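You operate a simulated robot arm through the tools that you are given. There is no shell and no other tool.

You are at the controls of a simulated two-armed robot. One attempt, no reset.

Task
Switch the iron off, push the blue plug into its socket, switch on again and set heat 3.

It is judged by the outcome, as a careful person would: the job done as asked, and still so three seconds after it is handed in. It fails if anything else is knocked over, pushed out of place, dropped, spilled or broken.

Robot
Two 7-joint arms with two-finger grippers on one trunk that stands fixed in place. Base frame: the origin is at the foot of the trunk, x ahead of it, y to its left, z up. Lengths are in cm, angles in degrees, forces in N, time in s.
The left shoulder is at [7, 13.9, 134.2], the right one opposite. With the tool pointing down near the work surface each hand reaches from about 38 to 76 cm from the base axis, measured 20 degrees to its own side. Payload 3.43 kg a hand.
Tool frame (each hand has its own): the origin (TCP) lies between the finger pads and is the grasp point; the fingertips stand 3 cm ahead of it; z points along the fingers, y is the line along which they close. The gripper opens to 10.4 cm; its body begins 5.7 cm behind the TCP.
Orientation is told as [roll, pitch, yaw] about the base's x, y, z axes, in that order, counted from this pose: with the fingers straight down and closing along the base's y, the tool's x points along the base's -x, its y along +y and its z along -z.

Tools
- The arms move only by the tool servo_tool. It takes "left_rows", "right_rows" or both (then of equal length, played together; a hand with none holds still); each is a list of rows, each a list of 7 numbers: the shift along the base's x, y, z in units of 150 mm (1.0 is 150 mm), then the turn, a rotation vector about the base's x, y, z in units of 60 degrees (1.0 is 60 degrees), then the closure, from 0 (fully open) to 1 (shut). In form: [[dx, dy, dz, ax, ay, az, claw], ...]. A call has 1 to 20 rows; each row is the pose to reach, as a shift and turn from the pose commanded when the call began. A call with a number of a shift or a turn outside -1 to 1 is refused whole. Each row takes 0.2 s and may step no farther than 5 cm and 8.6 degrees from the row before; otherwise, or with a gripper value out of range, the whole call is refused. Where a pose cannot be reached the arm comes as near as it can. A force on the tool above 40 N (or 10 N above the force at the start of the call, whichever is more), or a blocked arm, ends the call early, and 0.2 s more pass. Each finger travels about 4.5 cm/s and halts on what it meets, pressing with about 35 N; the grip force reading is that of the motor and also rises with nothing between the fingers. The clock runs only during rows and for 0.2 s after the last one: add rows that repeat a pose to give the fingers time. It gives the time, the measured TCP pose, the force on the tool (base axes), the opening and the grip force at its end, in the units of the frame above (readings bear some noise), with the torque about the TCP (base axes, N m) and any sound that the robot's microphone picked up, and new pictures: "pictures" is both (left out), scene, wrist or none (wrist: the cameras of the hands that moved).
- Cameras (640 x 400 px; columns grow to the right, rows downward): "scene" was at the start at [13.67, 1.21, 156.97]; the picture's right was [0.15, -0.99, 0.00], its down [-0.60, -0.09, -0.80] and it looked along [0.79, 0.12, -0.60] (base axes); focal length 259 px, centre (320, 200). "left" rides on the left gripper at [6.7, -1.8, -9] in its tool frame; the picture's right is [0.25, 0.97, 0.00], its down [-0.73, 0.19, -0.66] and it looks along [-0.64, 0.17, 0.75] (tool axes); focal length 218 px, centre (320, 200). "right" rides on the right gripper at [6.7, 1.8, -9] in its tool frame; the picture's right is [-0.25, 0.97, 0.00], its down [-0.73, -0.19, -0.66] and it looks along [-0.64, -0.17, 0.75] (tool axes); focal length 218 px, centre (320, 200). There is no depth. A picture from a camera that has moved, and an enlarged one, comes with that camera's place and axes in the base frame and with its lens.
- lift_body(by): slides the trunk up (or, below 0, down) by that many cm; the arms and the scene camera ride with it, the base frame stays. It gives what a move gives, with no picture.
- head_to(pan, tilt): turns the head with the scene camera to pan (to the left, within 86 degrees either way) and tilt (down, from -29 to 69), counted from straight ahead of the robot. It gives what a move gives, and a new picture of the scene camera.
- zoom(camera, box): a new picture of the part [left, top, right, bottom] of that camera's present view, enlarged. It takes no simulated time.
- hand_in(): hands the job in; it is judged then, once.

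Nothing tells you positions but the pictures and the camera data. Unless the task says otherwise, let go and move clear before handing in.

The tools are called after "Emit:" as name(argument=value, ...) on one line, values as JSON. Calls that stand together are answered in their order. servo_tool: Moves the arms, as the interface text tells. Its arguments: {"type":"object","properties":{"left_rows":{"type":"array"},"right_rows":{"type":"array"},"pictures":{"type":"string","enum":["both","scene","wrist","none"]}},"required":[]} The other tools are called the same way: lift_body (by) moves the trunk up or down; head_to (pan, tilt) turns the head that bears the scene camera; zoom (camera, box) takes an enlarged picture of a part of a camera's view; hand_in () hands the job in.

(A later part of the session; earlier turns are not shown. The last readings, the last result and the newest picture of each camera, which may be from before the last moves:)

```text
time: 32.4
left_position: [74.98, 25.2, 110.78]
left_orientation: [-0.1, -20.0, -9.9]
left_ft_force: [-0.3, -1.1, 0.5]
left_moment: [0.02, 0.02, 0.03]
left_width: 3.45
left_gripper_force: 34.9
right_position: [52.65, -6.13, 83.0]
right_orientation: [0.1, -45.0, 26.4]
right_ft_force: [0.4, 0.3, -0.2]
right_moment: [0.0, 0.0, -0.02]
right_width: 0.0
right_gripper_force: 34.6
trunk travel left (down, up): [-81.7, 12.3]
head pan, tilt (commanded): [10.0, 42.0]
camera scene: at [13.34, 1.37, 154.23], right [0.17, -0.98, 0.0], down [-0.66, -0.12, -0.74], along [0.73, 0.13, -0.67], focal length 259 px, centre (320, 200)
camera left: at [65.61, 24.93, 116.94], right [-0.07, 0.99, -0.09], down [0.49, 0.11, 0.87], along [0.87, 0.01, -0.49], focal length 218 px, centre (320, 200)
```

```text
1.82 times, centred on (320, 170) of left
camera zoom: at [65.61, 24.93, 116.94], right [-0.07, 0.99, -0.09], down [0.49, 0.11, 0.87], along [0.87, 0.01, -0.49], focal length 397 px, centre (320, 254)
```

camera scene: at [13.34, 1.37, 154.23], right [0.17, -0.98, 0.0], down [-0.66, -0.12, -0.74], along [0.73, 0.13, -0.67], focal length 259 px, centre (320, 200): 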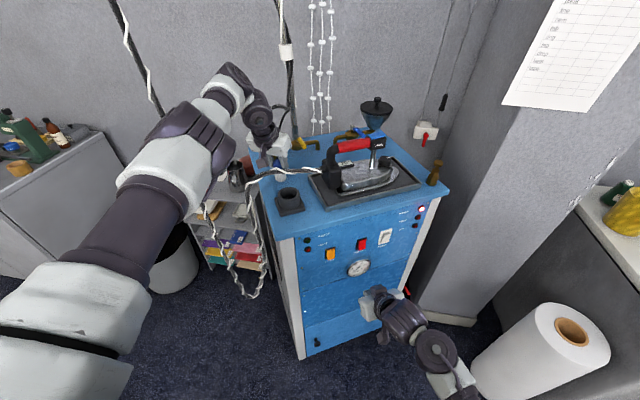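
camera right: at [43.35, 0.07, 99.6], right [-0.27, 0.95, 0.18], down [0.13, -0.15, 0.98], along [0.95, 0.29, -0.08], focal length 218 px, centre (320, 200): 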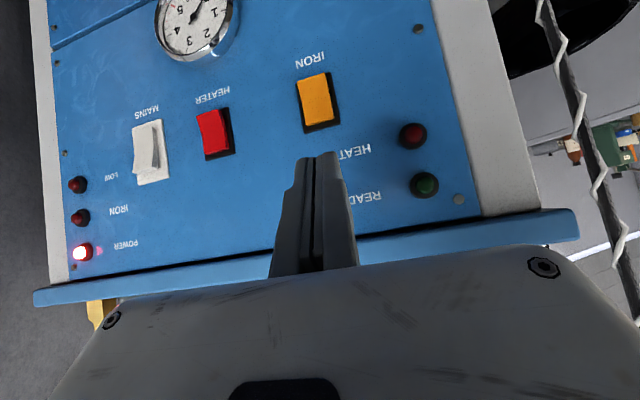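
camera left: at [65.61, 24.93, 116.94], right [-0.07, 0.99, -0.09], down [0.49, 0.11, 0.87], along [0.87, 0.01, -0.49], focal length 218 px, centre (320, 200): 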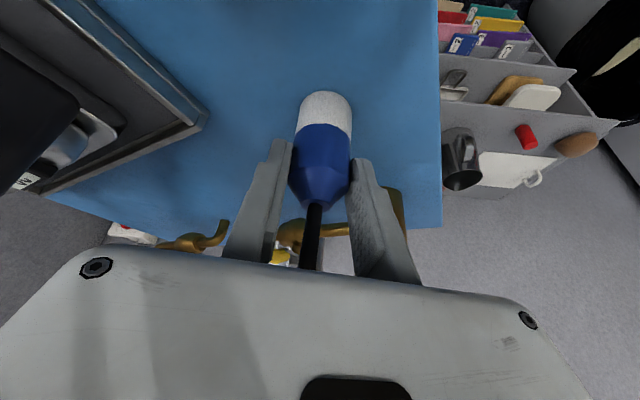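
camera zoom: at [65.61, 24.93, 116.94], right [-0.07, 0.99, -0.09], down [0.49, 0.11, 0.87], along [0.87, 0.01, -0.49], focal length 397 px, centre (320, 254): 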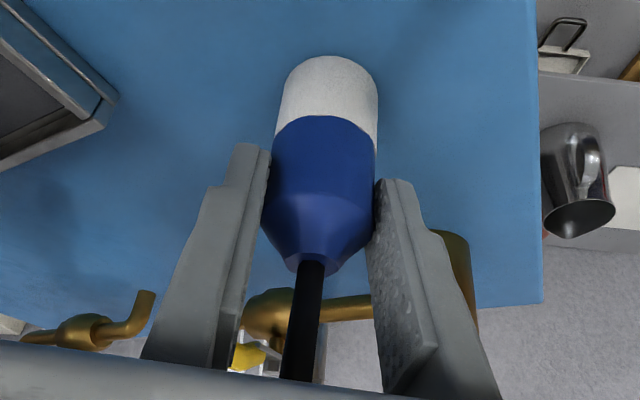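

The plug is gripped (3.45 cm wide). I'll lift it 2 cm to verify the hold.

Emit:
servo_tool(left_rows=[[0, 0, 0.04, 0, 0, 0, 1], [0, 0, 0.08, 0, 0, 0, 1], [-0.01, 0, 0.133, 0, 0, 0, 1], [-0.01, 0, 0.133, 0, 0, 0, 1]], pictures="wrist")

Emit:
zoom(camera="scene", box=[235, 110, 325, 220])

```text
time: 33.4
left_position: [74.86, 25.34, 112.93]
left_orientation: [-0.1, -20.0, -9.9]
left_ft_force: [0.1, 0.1, -1.1]
left_moment: [-0.04, 0.02, 0.01]
left_width: 3.45
left_gripper_force: 35.1
right_position: [52.76, -6.07, 83.02]
right_orientation: [0.0, -45.0, 26.4]
right_ft_force: [-0.6, -0.3, -0.4]
right_moment: [0.02, 0.0, -0.01]
right_width: 0.0
right_gripper_force: 35.1
trunk travel left (down, up): [-81.7, 12.3]
head pan, tilt (commanded): [10.0, 42.0]
camera left: at [65.46, 24.98, 119.02], right [-0.07, 0.99, -0.09], down [0.49, 0.11, 0.87], along [0.87, 0.01, -0.49], focal length 218 px, centre (320, 200)
```

left: 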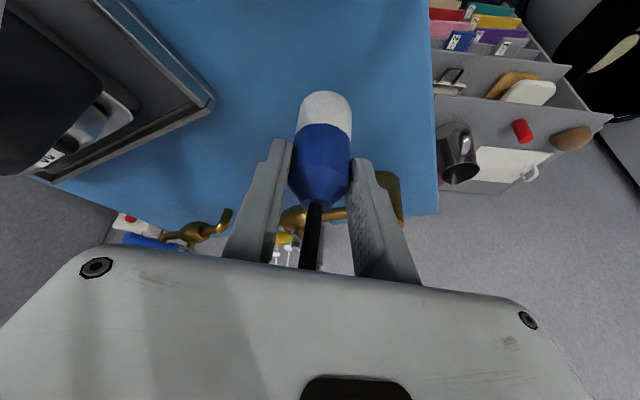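

```text
3.64 times, centred on (280, 165) of scene
camera zoom: at [13.35, 1.37, 154.23], right [0.17, -0.98, 0.0], down [-0.66, -0.12, -0.74], along [0.73, 0.13, -0.67], focal length 942 px, centre (466, 327)
```

zoom: 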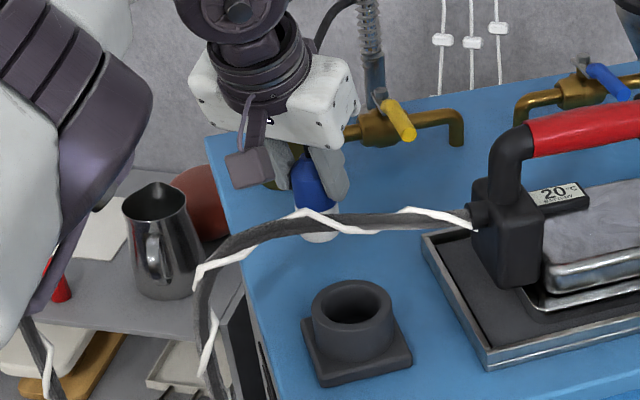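

The plug comes up with the hand. I'll raise the trunk 11 cm so the plug clears the cord (its bottom then at about z=118).

Emit:
lift_body(by=11)

Emit:
zoom(camera="scene", box=[200, 90, 360, 250])

Emit:
zoom(camera="left", box=[180, 40, 460, 280])

```text
time: 34.8
left_position: [74.89, 25.19, 123.87]
left_orientation: [-0.2, -19.9, -9.9]
left_ft_force: [0.9, -0.1, -0.2]
left_moment: [0.01, 0.01, 0.01]
left_width: 3.46
left_gripper_force: 35.0
right_position: [52.87, -6.08, 94.02]
right_orientation: [0.1, -44.9, 26.3]
right_ft_force: [-0.1, 0.4, -0.3]
right_moment: [-0.01, 0.03, -0.02]
right_width: 0.0
right_gripper_force: 35.4
trunk travel left (down, up): [-92.7, 1.3]
head pan, tilt (commanded): [10.0, 42.0]
```

```text
2.50 times, centred on (280, 170) of scene
camera zoom: at [13.37, 1.37, 165.23], right [0.17, -0.98, 0.0], down [-0.66, -0.12, -0.74], along [0.73, 0.13, -0.67], focal length 648 px, centre (420, 275)
```

zoom: 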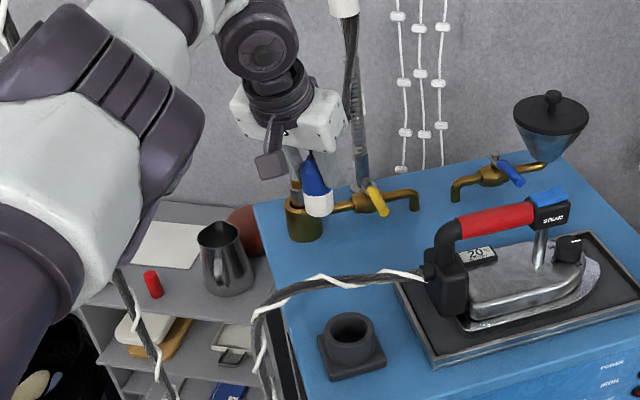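

```text
1.67 times, centred on (320, 160) of left
camera zoom: at [65.48, 24.97, 129.99], right [-0.07, 0.99, -0.09], down [0.49, 0.11, 0.87], along [0.87, 0.01, -0.49], focal length 364 px, centre (320, 267)
```

zoom: 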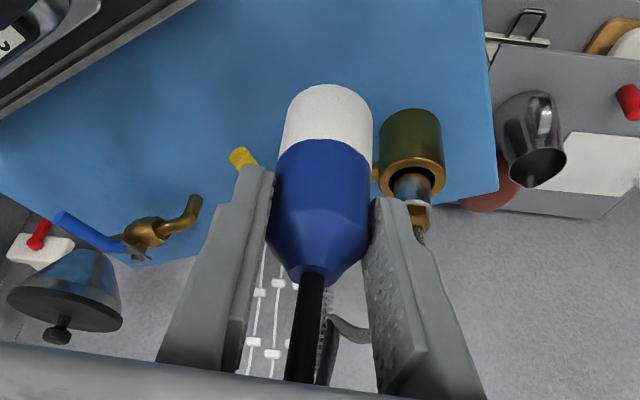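

The plug is held well clear. Before inserting, I'll turn the left hand to yaw +39° (fingers parallel to the cord) while carrying it to above the socket area, and tilt the right hand's camera up to look at the plug's underside.

Emit:
servo_tool(left_rows=[[-0.05, -0.03, 0.1, 0, 0, 0.0, 1], [-0.1, -0.06, 0.2, 0, 0, 0.1, 1], [-0.17, -0.1, 0.3, 0, 0, 0.2, 1], [-0.24, -0.14, 0.36, 0, 0, 0.3, 1], [-0.31, -0.18, 0.42, 0, 0, 0.42, 1], [-0.38, -0.22, 0.47, 0, 0, 0.54, 1], [-0.46, -0.26, 0.47, 0, 0, 0.66, 1], [-0.54, -0.3, 0.47, 0, 0, 0.74, 1], [-0.59, -0.35, 0.47, 0, 0, 0.817, 1], [-0.59, -0.35, 0.47, 0, 0, 0.817, 1]], right_rows=[[0, 0, 0, 0.02, -0.04, 0, 1], [0, 0, 0, 0.04, -0.08, 0, 1], [0, 0, 0, 0.06, -0.12, 0, 1], [0, 0, 0.0, 0.08, -0.16, 0, 1], [0, 0, 0.0, 0.1, -0.2, 0, 1], [0, 0, 0.0, 0.12, -0.24, 0, 1], [0, 0, 0.0, 0.14, -0.28, 0, 1], [0, 0, 0.0, 0.16, -0.32, 0, 1], [0, 0, 0.0, 0.185, -0.373, 0, 1], [0, 0, 0.0, 0.185, -0.373, 0, 1]], pictures="both")

```text
time: 37.0
left_position: [69.47, 20.6, 131.5]
left_orientation: [-0.2, -20.0, 39.2]
left_ft_force: [0.6, 0.3, -0.1]
left_moment: [0.0, 0.05, 0.0]
left_width: 3.44
left_gripper_force: 35.0
left hand out of reach, approached as far as the arm can: row 7, 8, 9, 10
right_position: [52.63, -6.01, 94.09]
right_orientation: [-0.2, -70.0, 26.4]
right_ft_force: [0.0, -0.1, -0.9]
right_moment: [-0.01, 0.01, -0.02]
right_width: 0.0
right_gripper_force: 34.5
trunk travel left (down, up): [-92.7, 1.3]
head pan, tilt (commanded): [10.0, 42.0]
camera scene: at [13.36, 1.57, 165.23], right [0.17, -0.98, 0.0], down [-0.66, -0.12, -0.74], along [0.73, 0.13, -0.67], focal length 259 px, centre (320, 200)
camera right: at [42.38, -9.22, 90.83], right [-0.35, 0.91, 0.24], down [-0.24, -0.33, 0.91], along [0.9, 0.26, 0.34], focal length 218 px, centre (320, 200)
camera left: at [63.4, 13.23, 137.63], right [-0.8, 0.6, -0.09], down [0.23, 0.44, 0.87], along [0.56, 0.67, -0.49], focal length 218 px, centre (320, 200)
```

scene: 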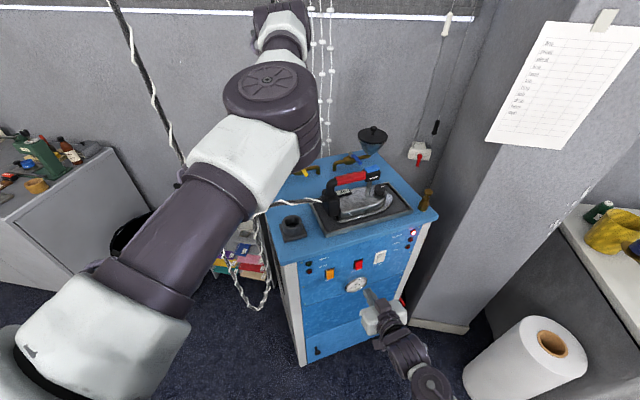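
right: 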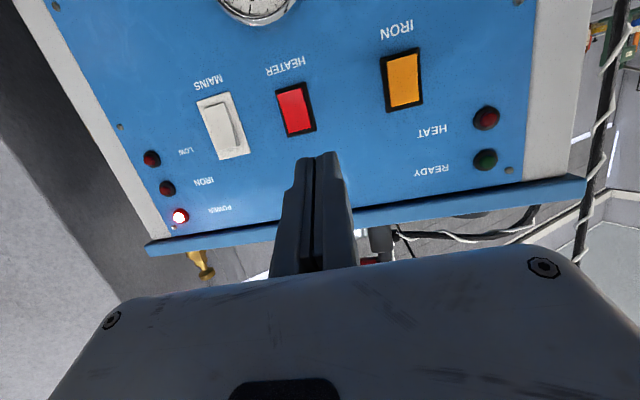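
left: 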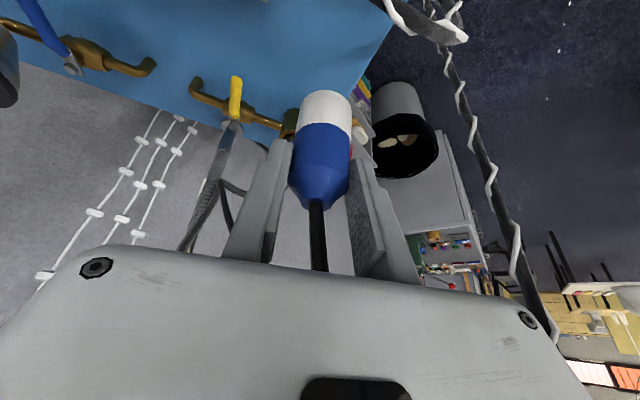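

The left hand stopped a few cm short with that yaw; I'll see whether it can get over the socket at a lower height, still carrying the plug above the cord.

Emit:
servo_tool(left_rows=[[-0.04, -0.01, -0.08, 0, 0, 0, 1], [-0.1, -0.03, -0.16, 0, 0, 0, 1], [-0.16, -0.05, -0.24, 0, 0, 0, 1], [-0.22, -0.07, -0.32, 0, 0, 0, 1], [-0.28, -0.09, -0.4, 0, 0, 0, 1], [-0.34, -0.1, -0.4, 0, 0, 0, 1], [-0.38, -0.11, -0.4, 0, 0, 0, 1], [-0.38, -0.11, -0.4, 0, 0, 0, 1]], pictures="both")

```text
time: 38.8
left_position: [69.7, 19.04, 126.63]
left_orientation: [-0.1, -20.1, 39.1]
left_ft_force: [0.7, -1.0, -1.0]
left_moment: [0.01, 0.02, -0.01]
left_width: 3.45
left_gripper_force: 35.0
left hand out of reach, approached as far as the arm can: row 2, 3, 4, 5, 6, 7, 8
right_position: [52.81, -6.1, 94.05]
right_orientation: [0.0, -70.0, 26.4]
right_ft_force: [0.5, -0.4, -0.3]
right_moment: [0.01, -0.04, 0.0]
right_width: 0.0
right_gripper_force: 34.7
trunk travel left (down, up): [-92.7, 1.3]
head pan, tilt (commanded): [10.0, 42.0]
camera scene: at [13.3, 1.35, 165.24], right [0.17, -0.98, 0.0], down [-0.66, -0.12, -0.74], along [0.73, 0.13, -0.67], focal length 259 px, centre (320, 200)
camera left: at [63.6, 11.57, 132.78], right [-0.79, 0.6, -0.09], down [0.24, 0.44, 0.87], along [0.56, 0.67, -0.49], focal length 218 px, centre (320, 200)
```

scene: 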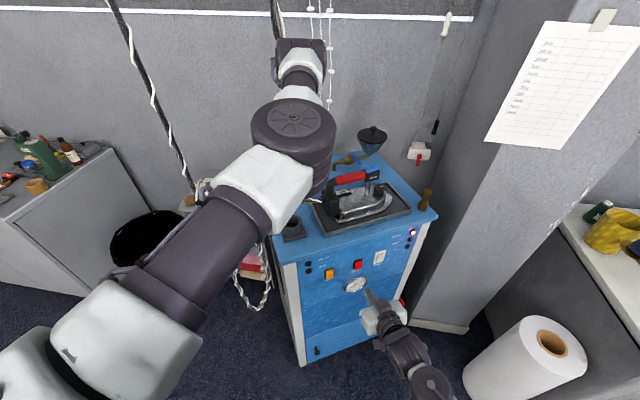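
left: 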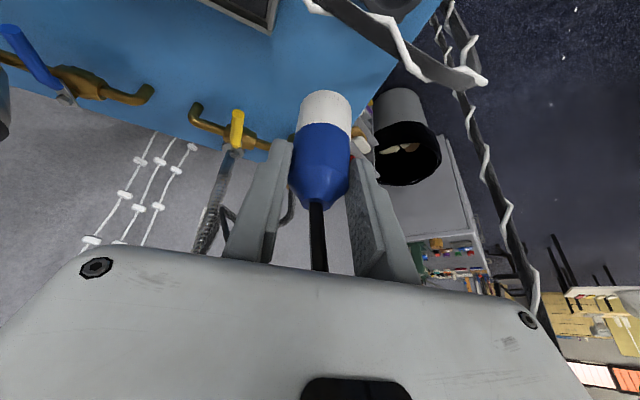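

Yaw +39° isn't attainable this close in. I'll test a smaller yaw over the socket (still above the cord) to find what the arm can do.

Emit:
servo_tool(left_rows=[[-0.03, 0.0, 0.0, 0, 0, -0.12, 1], [-0.08, 0.0, 0.0, 0, 0, -0.24, 1], [-0.14, 0.0, 0.0, 0, 0, -0.36, 1], [-0.2, 0.0, 0.0, 0, 0, -0.4, 1], [-0.26, 0.0, 0.0, 0, 0, -0.4, 1], [-0.32, 0.0, 0.0, 0, 0, -0.4, 1], [-0.38, 0.0, 0.0, 0, 0, -0.4, 1], [-0.38, 0.0, 0.0, 0, 0, -0.4, 1]], pictures="both")

```text
time: 40.6
left_position: [69.16, 21.36, 128.23]
left_orientation: [-0.1, -20.0, 15.0]
left_ft_force: [0.1, 1.1, -0.9]
left_moment: [0.01, 0.01, -0.01]
left_width: 3.41
left_gripper_force: 35.4
left hand out of reach, approached as far as the arm can: row 1, 2, 3, 4, 5, 6, 7, 8
right_position: [52.66, -6.11, 94.12]
right_orientation: [-0.1, -70.0, 26.5]
right_ft_force: [-0.6, 0.1, -0.4]
right_moment: [-0.02, 0.01, 0.01]
right_width: 0.02
right_gripper_force: 35.0
trunk travel left (down, up): [-92.7, 1.3]
head pan, tilt (commanded): [10.0, 42.0]
camera scene: at [13.21, 1.38, 165.24], right [0.17, -0.98, 0.0], down [-0.66, -0.12, -0.74], along [0.73, 0.13, -0.67], focal length 259 px, centre (320, 200)
camera left: at [60.62, 17.0, 134.38], right [-0.48, 0.87, -0.09], down [0.39, 0.31, 0.87], along [0.78, 0.38, -0.49], focal length 218 px, centre (320, 200)
```

scene: 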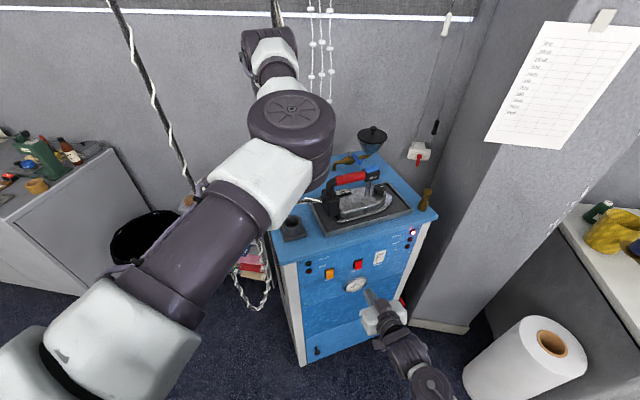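
left: 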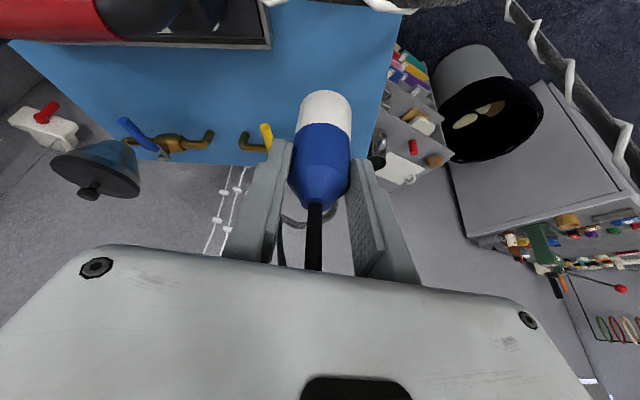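

The arm seems stuck in an elbow-up configuration. I'll turn back to the earlier yaw (-10°), where the elbow sat to the left, and try to come back over the socket from there.

Emit:
servo_tool(left_rows=[[0.03, 0.03, 0.0, 0, 0, -0.1, 1], [0.06, 0.06, 0.0, 0, 0, -0.2, 1], [0.1, 0.1, 0.0, 0, 0, -0.3, 1], [0.1, 0.12, 0.0, 0, 0, -0.42, 1], [0.1, 0.12, 0.0, 0, 0, -0.5, 1], [0.0, 0.1, 0.0, 0, 0, -0.5, 1], [-0.1, 0.05, 0.0, 0, 0, -0.5, 1], [-0.2, 0.0, 0.0, 0, 0, -0.5, 1], [-0.3, -0.05, 0.0, 0, 0, -0.5, 1], [-0.3, -0.05, 0.0, 0, 0, -0.5, 1]], pictures="both")

```text
time: 42.8
left_position: [64.94, 20.42, 127.96]
left_orientation: [0.0, -20.0, -14.9]
left_ft_force: [-0.2, 0.0, -0.5]
left_moment: [0.01, 0.02, -0.02]
left_width: 3.43
left_gripper_force: 34.7
right_position: [52.74, -6.02, 93.87]
right_orientation: [0.1, -70.0, 26.1]
right_ft_force: [0.9, -0.8, 0.2]
right_moment: [0.01, 0.01, 0.02]
right_width: 0.0
right_gripper_force: 35.3
trunk travel left (down, up): [-92.7, 1.3]
head pan, tilt (commanded): [10.0, 42.0]
camera scene: at [13.42, 1.28, 165.23], right [0.17, -0.98, 0.0], down [-0.66, -0.12, -0.74], along [0.73, 0.13, -0.67], focal length 259 px, centre (320, 200)
camera left: at [55.46, 20.9, 134.16], right [0.02, 1.0, -0.09], down [0.5, 0.07, 0.87], along [0.87, -0.06, -0.49], focal length 218 px, centre (320, 200)
```

scene: 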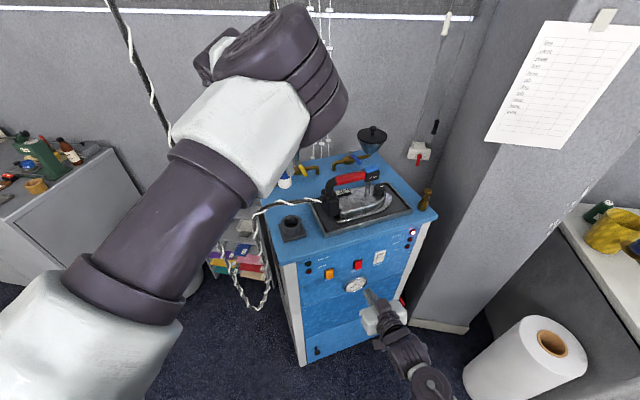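
left: 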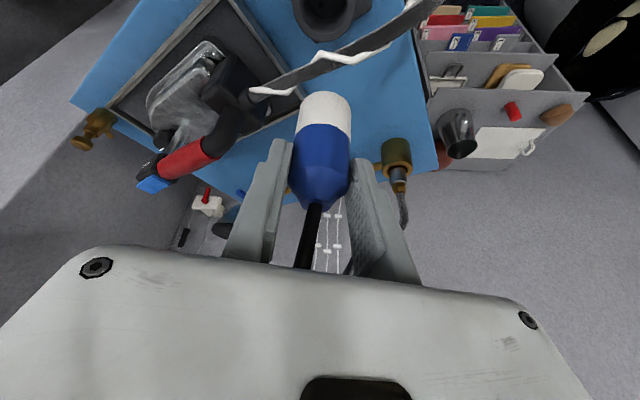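

At yaw -15° the hand sits over the socket area fine. This view shows the socket, cord and plug together, so I'll zoom to measure the cord's clearance to the socket.

Emit:
zoom(camera="left", box=[230, 0, 450, 140])

Emit:
zoom(camera="scene", box=[240, 170, 340, 260])

```text
2.86 times, centred on (340, 70) of left
camera zoom: at [55.46, 20.9, 134.16], right [0.02, 1.0, -0.09], down [0.5, 0.07, 0.87], along [0.87, -0.06, -0.49], focal length 624 px, centre (263, 571)
```

zoom: 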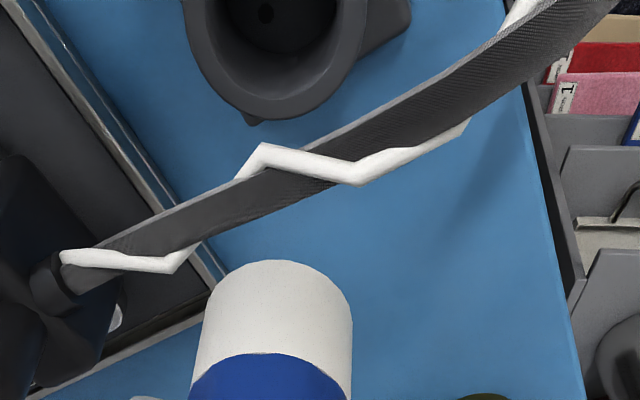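

```text
4.44 times, centred on (290, 215) of scene
camera zoom: at [13.42, 1.28, 165.23], right [0.17, -0.98, 0.0], down [-0.66, -0.12, -0.74], along [0.73, 0.13, -0.67], focal length 1151 px, centre (453, 133)
```

zoom: 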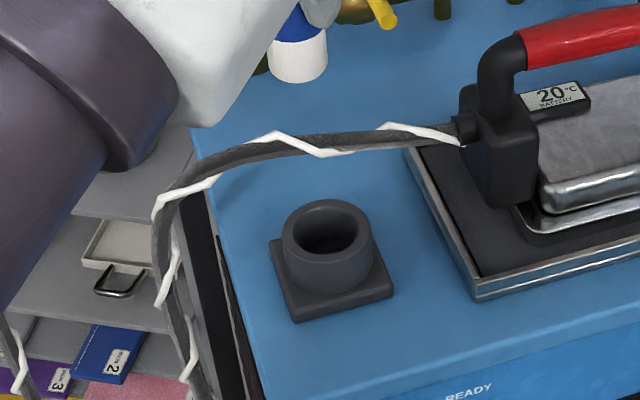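

The cord passes about 2.4–2.8 cm beyond the socket axis at z≈114, running roughly along yaw 25°. I'll try to turn toward yaw +15° here at this position, at the same height.

Emit:
servo_tool(left_rows=[[0.0, -0.01, 0.0, 0, 0, 0.1, 1], [0.0, -0.03, 0.0, 0, 0, 0.2, 1], [0.0, -0.05, 0.0, 0, 0, 0.3, 1], [0.0, -0.07, 0.0, 0, 0, 0.4, 1], [0.0, -0.09, 0.0, 0, 0, 0.5, 1], [0.0, -0.09, 0.0, 0, 0, 0.5, 1]], pictures="scene")

```text
time: 44.2
left_position: [64.62, 20.2, 127.13]
left_orientation: [-0.5, -19.1, 16.6]
left_ft_force: [-0.9, 0.1, -1.2]
left_moment: [0.0, -0.02, -0.02]
left_width: 3.42
left_gripper_force: 35.4
right_position: [52.63, -6.08, 94.02]
right_orientation: [0.0, -70.0, 26.4]
right_ft_force: [0.5, -0.6, 0.5]
right_moment: [-0.05, 0.01, -0.02]
right_width: 0.02
right_gripper_force: 35.0
trunk travel left (down, up): [-92.7, 1.3]
head pan, tilt (commanded): [10.0, 42.0]
camera scene: at [13.38, 1.38, 165.23], right [0.17, -0.98, 0.0], down [-0.66, -0.12, -0.74], along [0.73, 0.13, -0.67], focal length 259 px, centre (320, 200)
```

scene: 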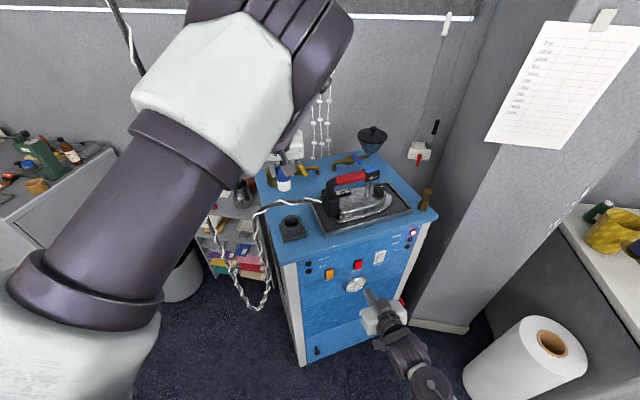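

Good, yaw ≈ +16° is attainable here. The pose looks slightly unsettled, so I'll hold a moment and then look from the wrist.

Emit:
servo_tool(left_rows=[[0, 0, 0, 0, 0, 0, 1], [0, 0, 0, 0, 0, 0, 1], [0, 0, 0, 0, 0, 0, 1]], pictures="both")

```text
time: 45.0
left_position: [64.73, 19.93, 127.33]
left_orientation: [-0.9, -19.3, 16.5]
left_ft_force: [0.5, -0.6, -1.1]
left_moment: [-0.01, -0.03, -0.01]
left_width: 3.43
left_gripper_force: 34.8
right_position: [52.8, -6.05, 94.08]
right_orientation: [-0.1, -69.9, 26.4]
right_ft_force: [-0.4, 0.2, -0.7]
right_moment: [-0.01, 0.05, -0.01]
right_width: 0.0
right_gripper_force: 35.0
trunk travel left (down, up): [-92.7, 1.3]
head pan, tilt (commanded): [10.0, 42.0]
camera scene: at [13.33, 1.37, 165.24], right [0.17, -0.98, 0.0], down [-0.66, -0.12, -0.74], along [0.73, 0.13, -0.67], focal length 259 px, centre (320, 200)
camera left: at [56.36, 15.68, 133.68], right [-0.5, 0.86, -0.1], down [0.4, 0.33, 0.86], along [0.77, 0.39, -0.5], focal length 218 px, centre (320, 200)
```

scene: 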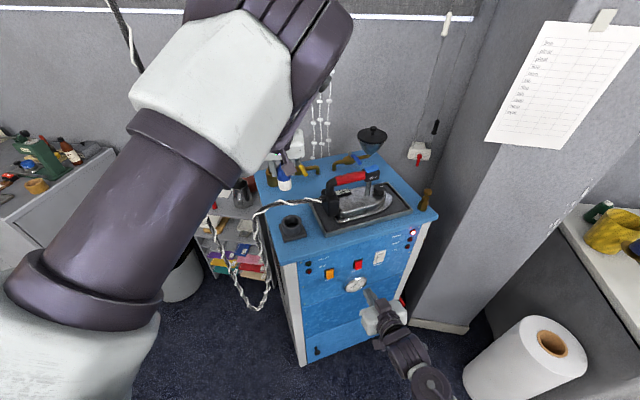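
left: 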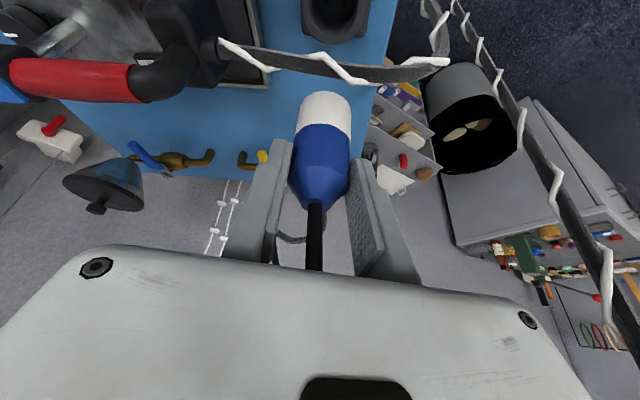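

Holding steady. Now I'll bring the plug down beside the cord, offset slightly to the robot's side of the socket, to just above cord level and check the view.

Emit:
servo_tool(left_rows=[[-0.04, -0.015, -0.1, 0, 0, 0, 1], [-0.08, -0.03, -0.2, 0, 0, 0, 1], [-0.116, -0.045, -0.3, 0, 0, 0, 1], [-0.116, -0.045, -0.4, 0, 0, 0, 1], [-0.116, -0.045, -0.4, 0, 0, 0, 1], [-0.116, -0.045, -0.4, 0, 0, 0, 1]], pictures="both")

Emit:
zoom(camera="left", box=[220, 0, 440, 150])

Emit:
zoom(camera="scene", box=[240, 150, 340, 250])

```text
time: 46.4
left_position: [63.85, 19.98, 121.93]
left_orientation: [-0.3, -19.8, 15.5]
left_ft_force: [0.5, 0.4, -1.2]
left_moment: [-0.01, -0.02, 0.02]
left_width: 3.44
left_gripper_force: 34.8
left hand out of reach, approached as far as the arm can: row 2, 3, 4, 5, 6
right_position: [52.69, -5.98, 94.07]
right_orientation: [0.0, -70.0, 26.3]
right_ft_force: [-0.4, -0.2, 0.6]
right_moment: [0.03, -0.03, -0.03]
right_width: 0.0
right_gripper_force: 35.2
trunk travel left (down, up): [-92.7, 1.3]
head pan, tilt (commanded): [10.0, 42.0]
camera scene: at [13.29, 1.38, 165.24], right [0.17, -0.98, 0.0], down [-0.66, -0.12, -0.74], along [0.73, 0.13, -0.67], focal length 259 px, centre (320, 200)
camera left: at [55.43, 15.74, 128.18], right [-0.49, 0.87, -0.09], down [0.39, 0.31, 0.86], along [0.78, 0.38, -0.49], focal length 218 px, centre (320, 200)
```

scene: 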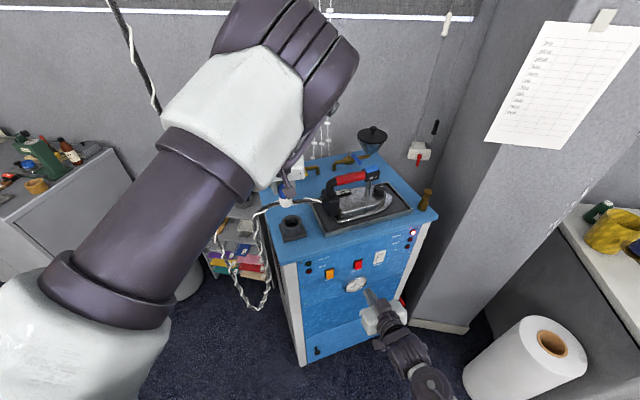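
left: 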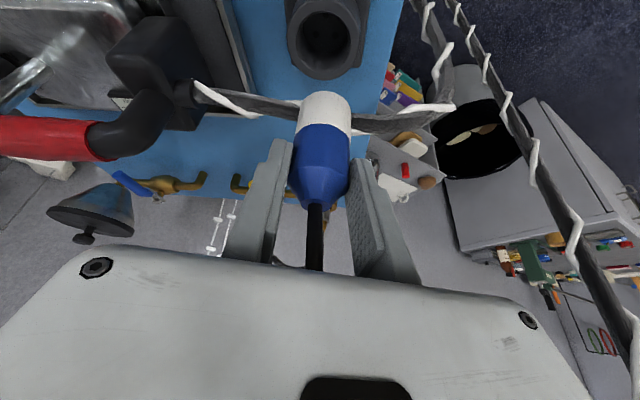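

```text
2.67 times, centred on (330, 75) of left
camera zoom: at [55.43, 15.74, 128.18], right [-0.49, 0.87, -0.09], down [0.39, 0.31, 0.86], along [0.78, 0.38, -0.49], focal length 582 px, centre (293, 533)
```

zoom: 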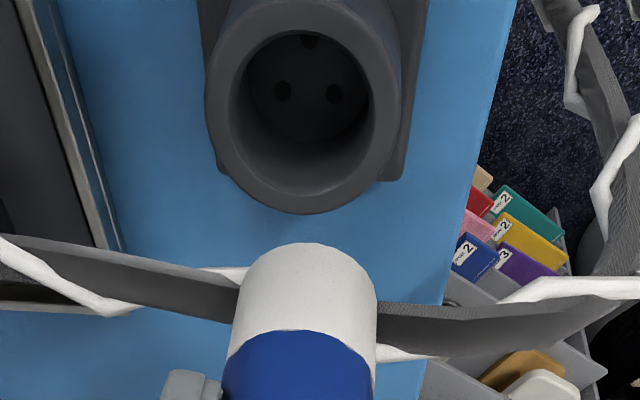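

```text
4.00 times, centred on (290, 200) of scene
camera zoom: at [13.29, 1.38, 165.24], right [0.17, -0.98, 0.0], down [-0.66, -0.12, -0.74], along [0.73, 0.13, -0.67], focal length 1036 px, centre (440, 200)
```

zoom: 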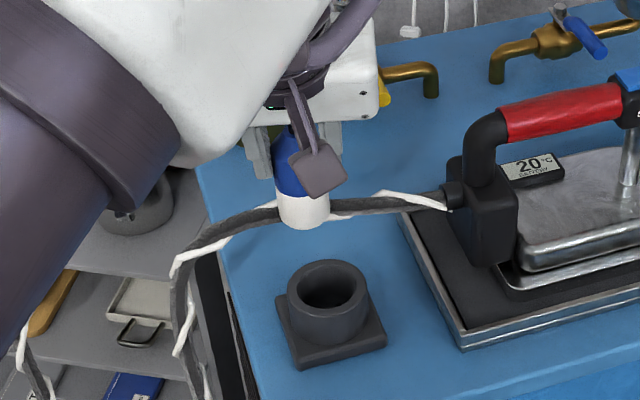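

The plug is now above cord level on the socket's side but the arm is short by about 1.2 cm in y. I'll back off the yaw a little and shift toward -y.

Emit:
servo_tool(left_rows=[[0.0, -0.02, 0.0, 0, 0, -0.04, 1], [0.0, -0.05, 0.0, 0, 0, -0.08, 1], [0.0, -0.08, 0.0, 0, 0, -0.12, 1], [0.0, -0.1, 0.0, 0, 0, -0.12, 1], [0.0, -0.1, 0.0, 0, 0, -0.12, 1], [0.0, -0.1, 0.0, 0, 0, -0.12, 1]], pictures="wrist")

Emit:
zoom(camera="left", box=[220, 0, 440, 150])

Emit:
zoom(camera="scene", box=[240, 150, 340, 250])

```text
time: 47.8
left_position: [64.31, 18.65, 121.9]
left_orientation: [-0.5, -19.9, 8.3]
left_ft_force: [-0.6, 0.7, -1.1]
left_moment: [0.01, 0.01, 0.03]
left_width: 3.43
left_gripper_force: 35.6
left hand out of reach, approached as far as the arm can: row 4, 5, 6
right_position: [52.82, -6.11, 94.08]
right_orientation: [0.0, -69.9, 26.3]
right_ft_force: [-0.8, 0.4, -0.3]
right_moment: [-0.03, 0.02, 0.01]
right_width: 0.0
right_gripper_force: 34.4
trunk travel left (down, up): [-92.7, 1.3]
head pan, tilt (commanded): [10.0, 42.0]
camera left: at [55.25, 15.52, 128.14], right [-0.37, 0.92, -0.09], down [0.43, 0.26, 0.86], along [0.82, 0.28, -0.49], focal length 218 px, centre (320, 200)
```

left: 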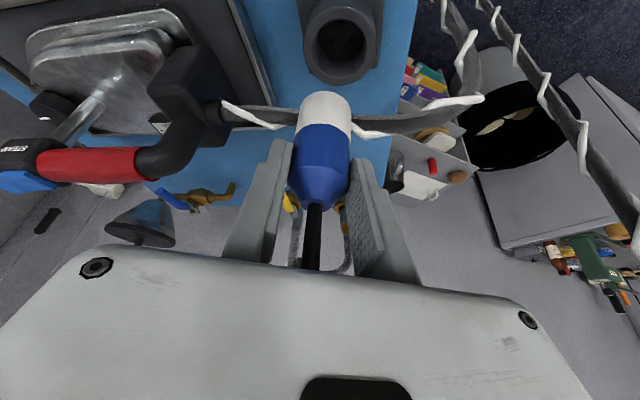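

```text
2.67 times, centred on (330, 75) of left
camera zoom: at [55.25, 15.52, 128.14], right [-0.37, 0.92, -0.09], down [0.43, 0.26, 0.86], along [0.82, 0.28, -0.49], focal length 582 px, centre (293, 533)
```

zoom: 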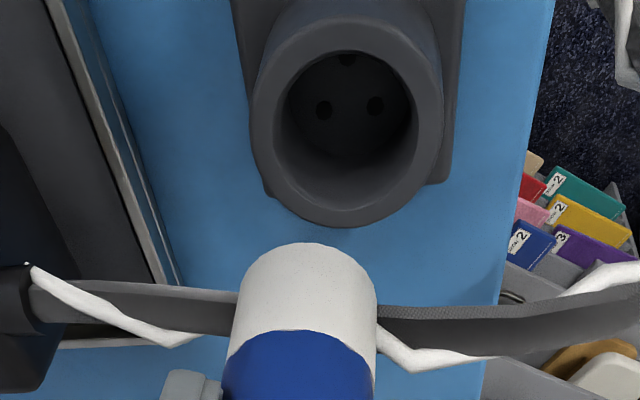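

```text
4.00 times, centred on (290, 200) of scene
camera zoom: at [13.34, 1.36, 165.23], right [0.17, -0.98, 0.0], down [-0.66, -0.12, -0.74], along [0.73, 0.13, -0.67], focal length 1036 px, centre (440, 200)
```

zoom: 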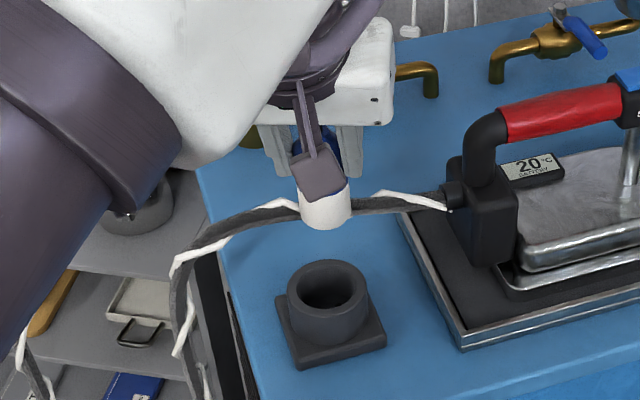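

With the 20° lean the fingers stay on the robot side of the cord, so yaw near 3° is fine. I'll reduce the yaw a bit more and move to just short of the socket axis, offset away from the cord.

Emit:
servo_tool(left_rows=[[-0.02, 0.0, 0.0, 0, 0, -0.05, 1], [-0.05, -0.01, 0.0, 0, 0, -0.1, 1], [-0.087, -0.01, 0.0, 0, 0, -0.1, 1], [-0.087, -0.01, 0.0, 0, 0, -0.1, 1], [-0.087, -0.01, 0.0, 0, 0, -0.1, 1]], pictures="wrist")

Emit:
zoom(camera="left", box=[220, 0, 440, 150])

Emit:
zoom(camera="scene", box=[240, 150, 340, 250])

```text
time: 49.0
left_position: [62.77, 18.78, 121.67]
left_orientation: [-0.6, -19.7, 2.5]
left_ft_force: [0.0, 0.0, -0.8]
left_moment: [-0.03, 0.0, 0.01]
left_width: 3.41
left_gripper_force: 35.0
right_position: [52.83, -6.08, 94.03]
right_orientation: [0.0, -69.9, 26.3]
right_ft_force: [-0.7, 0.1, 0.0]
right_moment: [-0.02, -0.01, 0.0]
right_width: 0.0
right_gripper_force: 34.7
trunk travel left (down, up): [-92.7, 1.3]
head pan, tilt (commanded): [10.0, 42.0]
camera left: at [53.64, 16.52, 127.92], right [-0.28, 0.96, -0.09], down [0.46, 0.22, 0.86], along [0.85, 0.2, -0.5], focal length 218 px, centre (320, 200)
```

left: 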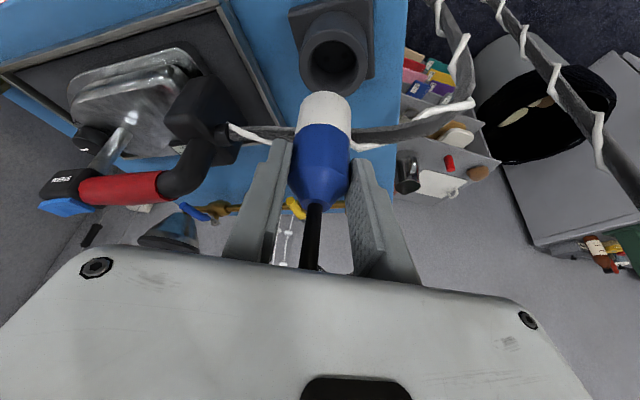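

```text
2.67 times, centred on (330, 75) of left
camera zoom: at [53.64, 16.52, 127.92], right [-0.28, 0.96, -0.09], down [0.46, 0.22, 0.86], along [0.85, 0.2, -0.5], focal length 582 px, centre (293, 533)
```

zoom: 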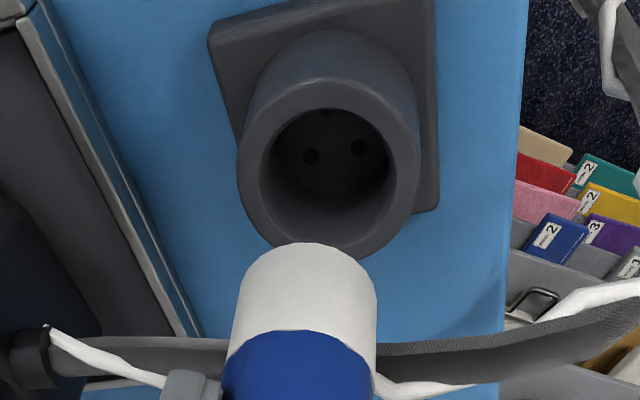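

```text
4.00 times, centred on (290, 200) of scene
camera zoom: at [13.35, 1.36, 165.23], right [0.17, -0.98, 0.0], down [-0.66, -0.12, -0.74], along [0.73, 0.13, -0.67], focal length 1036 px, centre (440, 200)
```

zoom: 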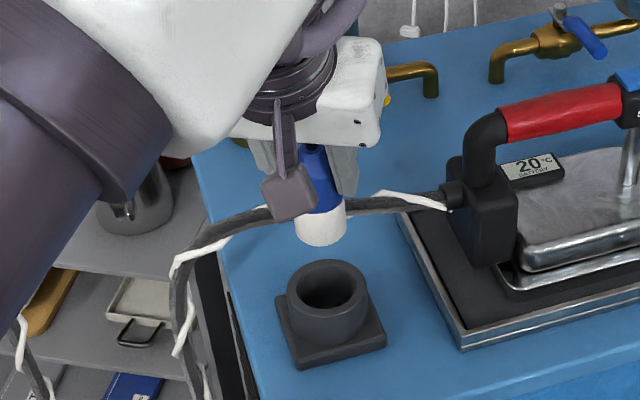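

The plug is over the robot side of the socket and clear of the cord by about 1 cm. I'll lower it until its base is just above the socket rim, then fine-align from both views.

Emit:
servo_tool(left_rows=[[0, 0, -0.1, 0, 0, 0, 1], [0, 0, -0.2, 0, 0, 0, 1], [0, 0, -0.28, 0, 0, 0, 1], [0, 0, -0.34, 0, 0, 0, 1], [0, 0, -0.34, 0, 0, 0, 1], [0, 0, -0.34, 0, 0, 0, 1]], pictures="wrist")

Emit:
zoom(camera="left", box=[240, 20, 420, 150])

Emit:
zoom(camera="scene", box=[250, 170, 330, 250])

```text
time: 50.4
left_position: [62.86, 18.3, 116.72]
left_orientation: [-0.3, -20.0, 1.9]
left_ft_force: [-0.2, 0.4, 0.2]
left_moment: [-0.01, 0.04, 0.0]
left_width: 3.43
left_gripper_force: 34.3
right_position: [52.83, -5.92, 94.05]
right_orientation: [0.0, -70.0, 26.4]
right_ft_force: [0.0, -1.2, -0.3]
right_moment: [0.01, 0.01, 0.03]
right_width: 0.0
right_gripper_force: 34.6
trunk travel left (down, up): [-92.7, 1.3]
head pan, tilt (commanded): [10.0, 42.0]
camera left: at [53.74, 16.13, 122.93], right [-0.27, 0.96, -0.09], down [0.45, 0.21, 0.87], along [0.85, 0.19, -0.49], focal length 218 px, centre (320, 200)
```

left: 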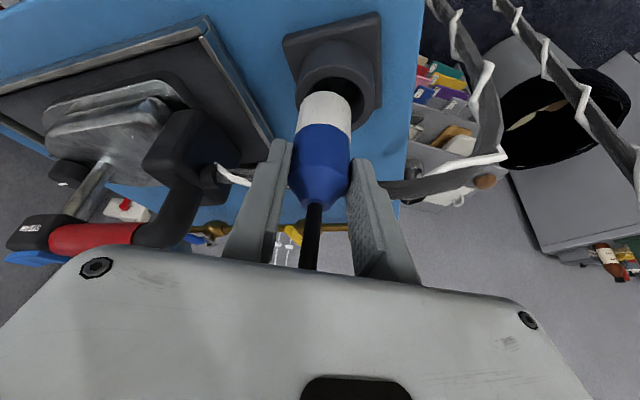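

```text
3.08 times, centred on (330, 85) of left
camera zoom: at [53.74, 16.13, 122.93], right [-0.27, 0.96, -0.09], down [0.45, 0.21, 0.87], along [0.85, 0.19, -0.49], focal length 672 px, centre (289, 554)
```

zoom: 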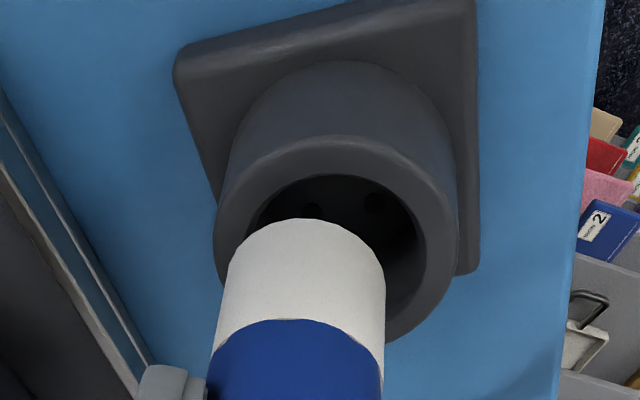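

```text
5.00 times, centred on (290, 210) of scene
camera zoom: at [13.32, 1.35, 165.24], right [0.17, -0.98, 0.0], down [-0.66, -0.12, -0.74], along [0.73, 0.13, -0.67], focal length 1295 px, centre (470, 150)
```

zoom: 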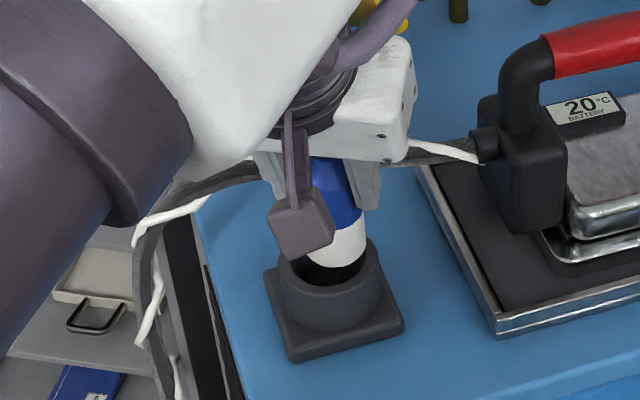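

Just above the rim now; the plug needs to go about 0.7 cm toward +y and a few mm forward. I'll shift and lower slightly, then check again.

Emit:
servo_tool(left_rows=[[0.01, 0.025, 0, 0, 0, 0, 1], [0.02, 0.047, 0, 0, 0, 0, 1], [0.02, 0.047, -0.04, 0, 0, 0, 1], [0.02, 0.047, -0.07, 0, 0, 0, 1], [0.02, 0.047, -0.07, 0, 0, 0, 1]], pictures="wrist")

Emit:
zoom(camera="left", box=[240, 20, 420, 150])

Emit:
zoom(camera="scene", box=[270, 195, 320, 245])

```text
time: 51.6
left_position: [63.39, 19.07, 115.71]
left_orientation: [-0.1, -20.1, 1.9]
left_ft_force: [-0.6, 0.0, -1.6]
left_moment: [-0.02, 0.02, 0.0]
left_width: 3.44
left_gripper_force: 35.2
right_position: [52.67, -6.11, 94.07]
right_orientation: [0.0, -69.9, 26.3]
right_ft_force: [0.1, 0.4, 0.0]
right_moment: [-0.01, 0.02, 0.01]
right_width: 0.0
right_gripper_force: 34.8
trunk travel left (down, up): [-92.7, 1.3]
head pan, tilt (commanded): [10.0, 42.0]
camera left: at [54.07, 16.83, 121.95], right [-0.27, 0.96, -0.09], down [0.45, 0.21, 0.87], along [0.85, 0.19, -0.49], focal length 218 px, centre (320, 200)
```

left: 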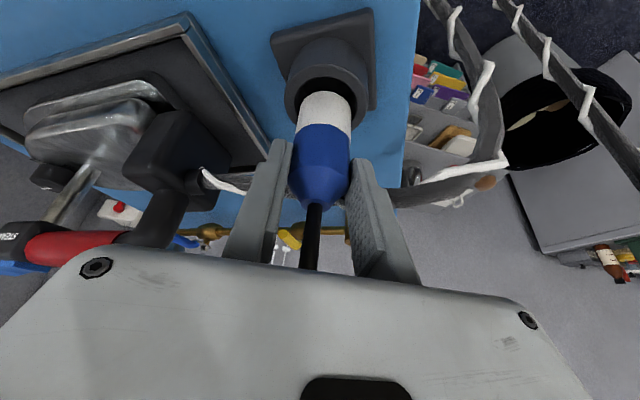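

```text
3.08 times, centred on (330, 85) of left
camera zoom: at [54.07, 16.83, 121.95], right [-0.27, 0.96, -0.09], down [0.45, 0.21, 0.87], along [0.85, 0.19, -0.49], focal length 672 px, centre (289, 554)
```

zoom: 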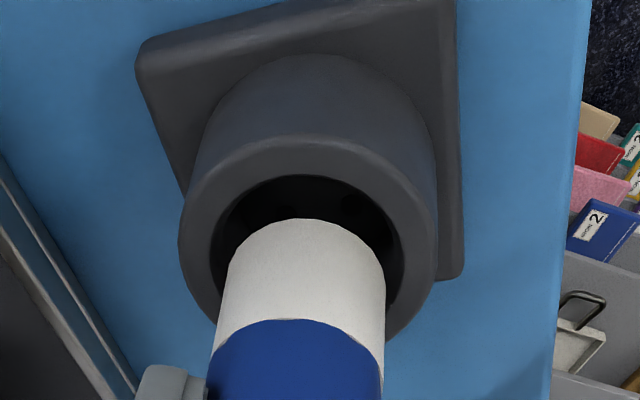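

```text
8.00 times, centred on (295, 220) of scene
camera zoom: at [13.32, 1.37, 165.24], right [0.17, -0.98, 0.0], down [-0.66, -0.12, -0.74], along [0.73, 0.13, -0.67], focal length 2072 px, centre (520, 40)
```

zoom: 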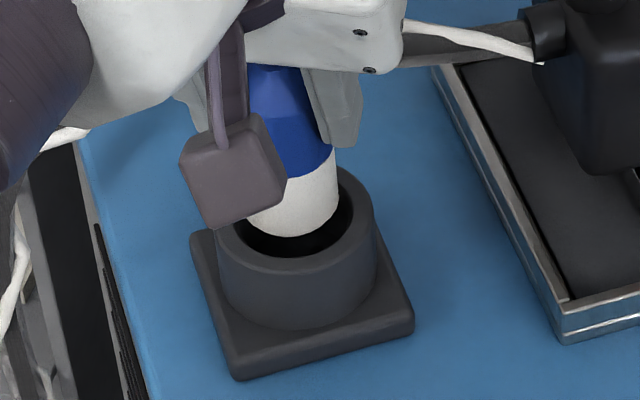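

Lateral alignment is good. I'll lower a further 4 mm to remove the parallax ambiguity and re-check.

Emit:
servo_tool(left_rows=[[0.007, 0, -0.01, 0, 0, 0, 1], [0.013, 0, -0.02, 0, 0, 0, 1], [0.013, 0, -0.03, 0, 0, 0, 1], [0.013, 0, -0.03, 0, 0, 0, 1]], pictures="wrist")

Emit:
zoom(camera="left", box=[270, 40, 380, 130])

Emit:
zoom(camera="scene", box=[277, 205, 313, 240])

```text
time: 52.6
left_position: [63.35, 19.03, 115.25]
left_orientation: [-0.2, -20.0, 1.9]
left_ft_force: [1.0, 0.9, -1.0]
left_moment: [0.02, 0.02, 0.0]
left_width: 3.45
left_gripper_force: 35.3
right_position: [52.82, -6.17, 93.93]
right_orientation: [-0.1, -70.1, 26.4]
right_ft_force: [-0.1, -0.3, 0.7]
right_moment: [-0.03, 0.01, 0.02]
right_width: 0.0
right_gripper_force: 34.7
trunk travel left (down, up): [-92.7, 1.3]
head pan, tilt (commanded): [10.0, 42.0]
camera left: at [54.19, 16.81, 121.45], right [-0.27, 0.96, -0.09], down [0.45, 0.21, 0.87], along [0.85, 0.19, -0.49], focal length 218 px, centre (320, 200)
```

left: 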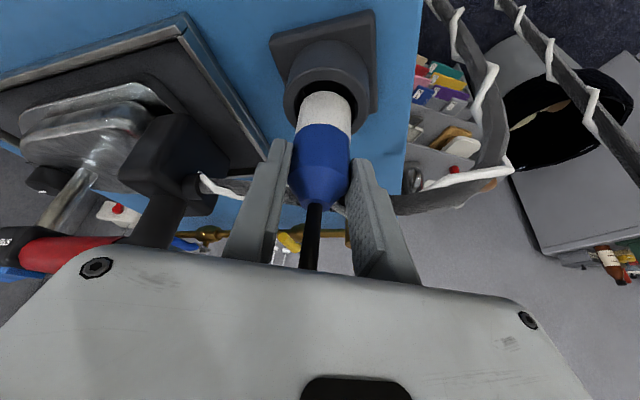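

```text
4.44 times, centred on (325, 85) of left
camera zoom: at [54.19, 16.81, 121.45], right [-0.27, 0.96, -0.09], down [0.45, 0.21, 0.87], along [0.85, 0.19, -0.49], focal length 970 px, centre (298, 711)
```

zoom: 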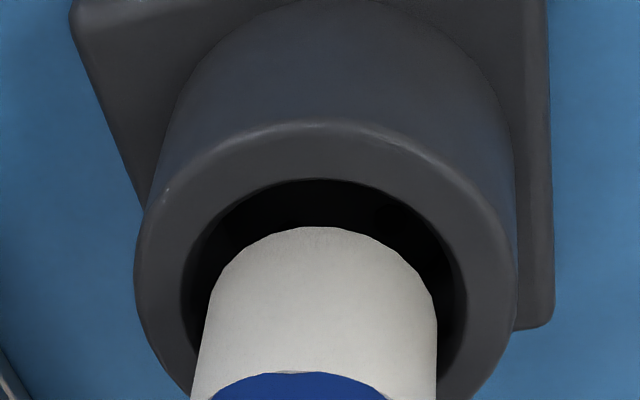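

```text
11.43 times, centred on (295, 222) of scene
camera zoom: at [13.34, 1.36, 165.24], right [0.17, -0.98, 0.0], down [-0.66, -0.12, -0.74], along [0.73, 0.13, -0.67], focal length 2960 px, centre (606, -57)
```

zoom: 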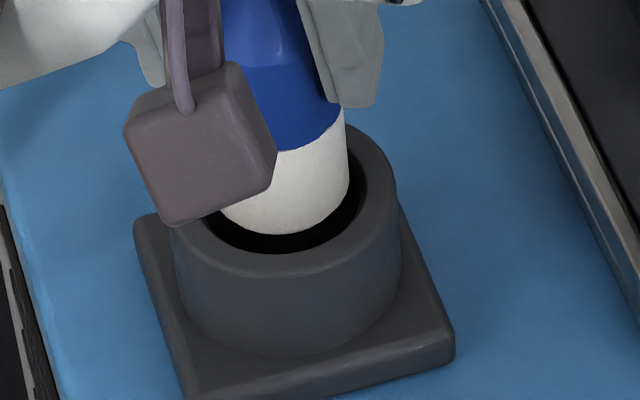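

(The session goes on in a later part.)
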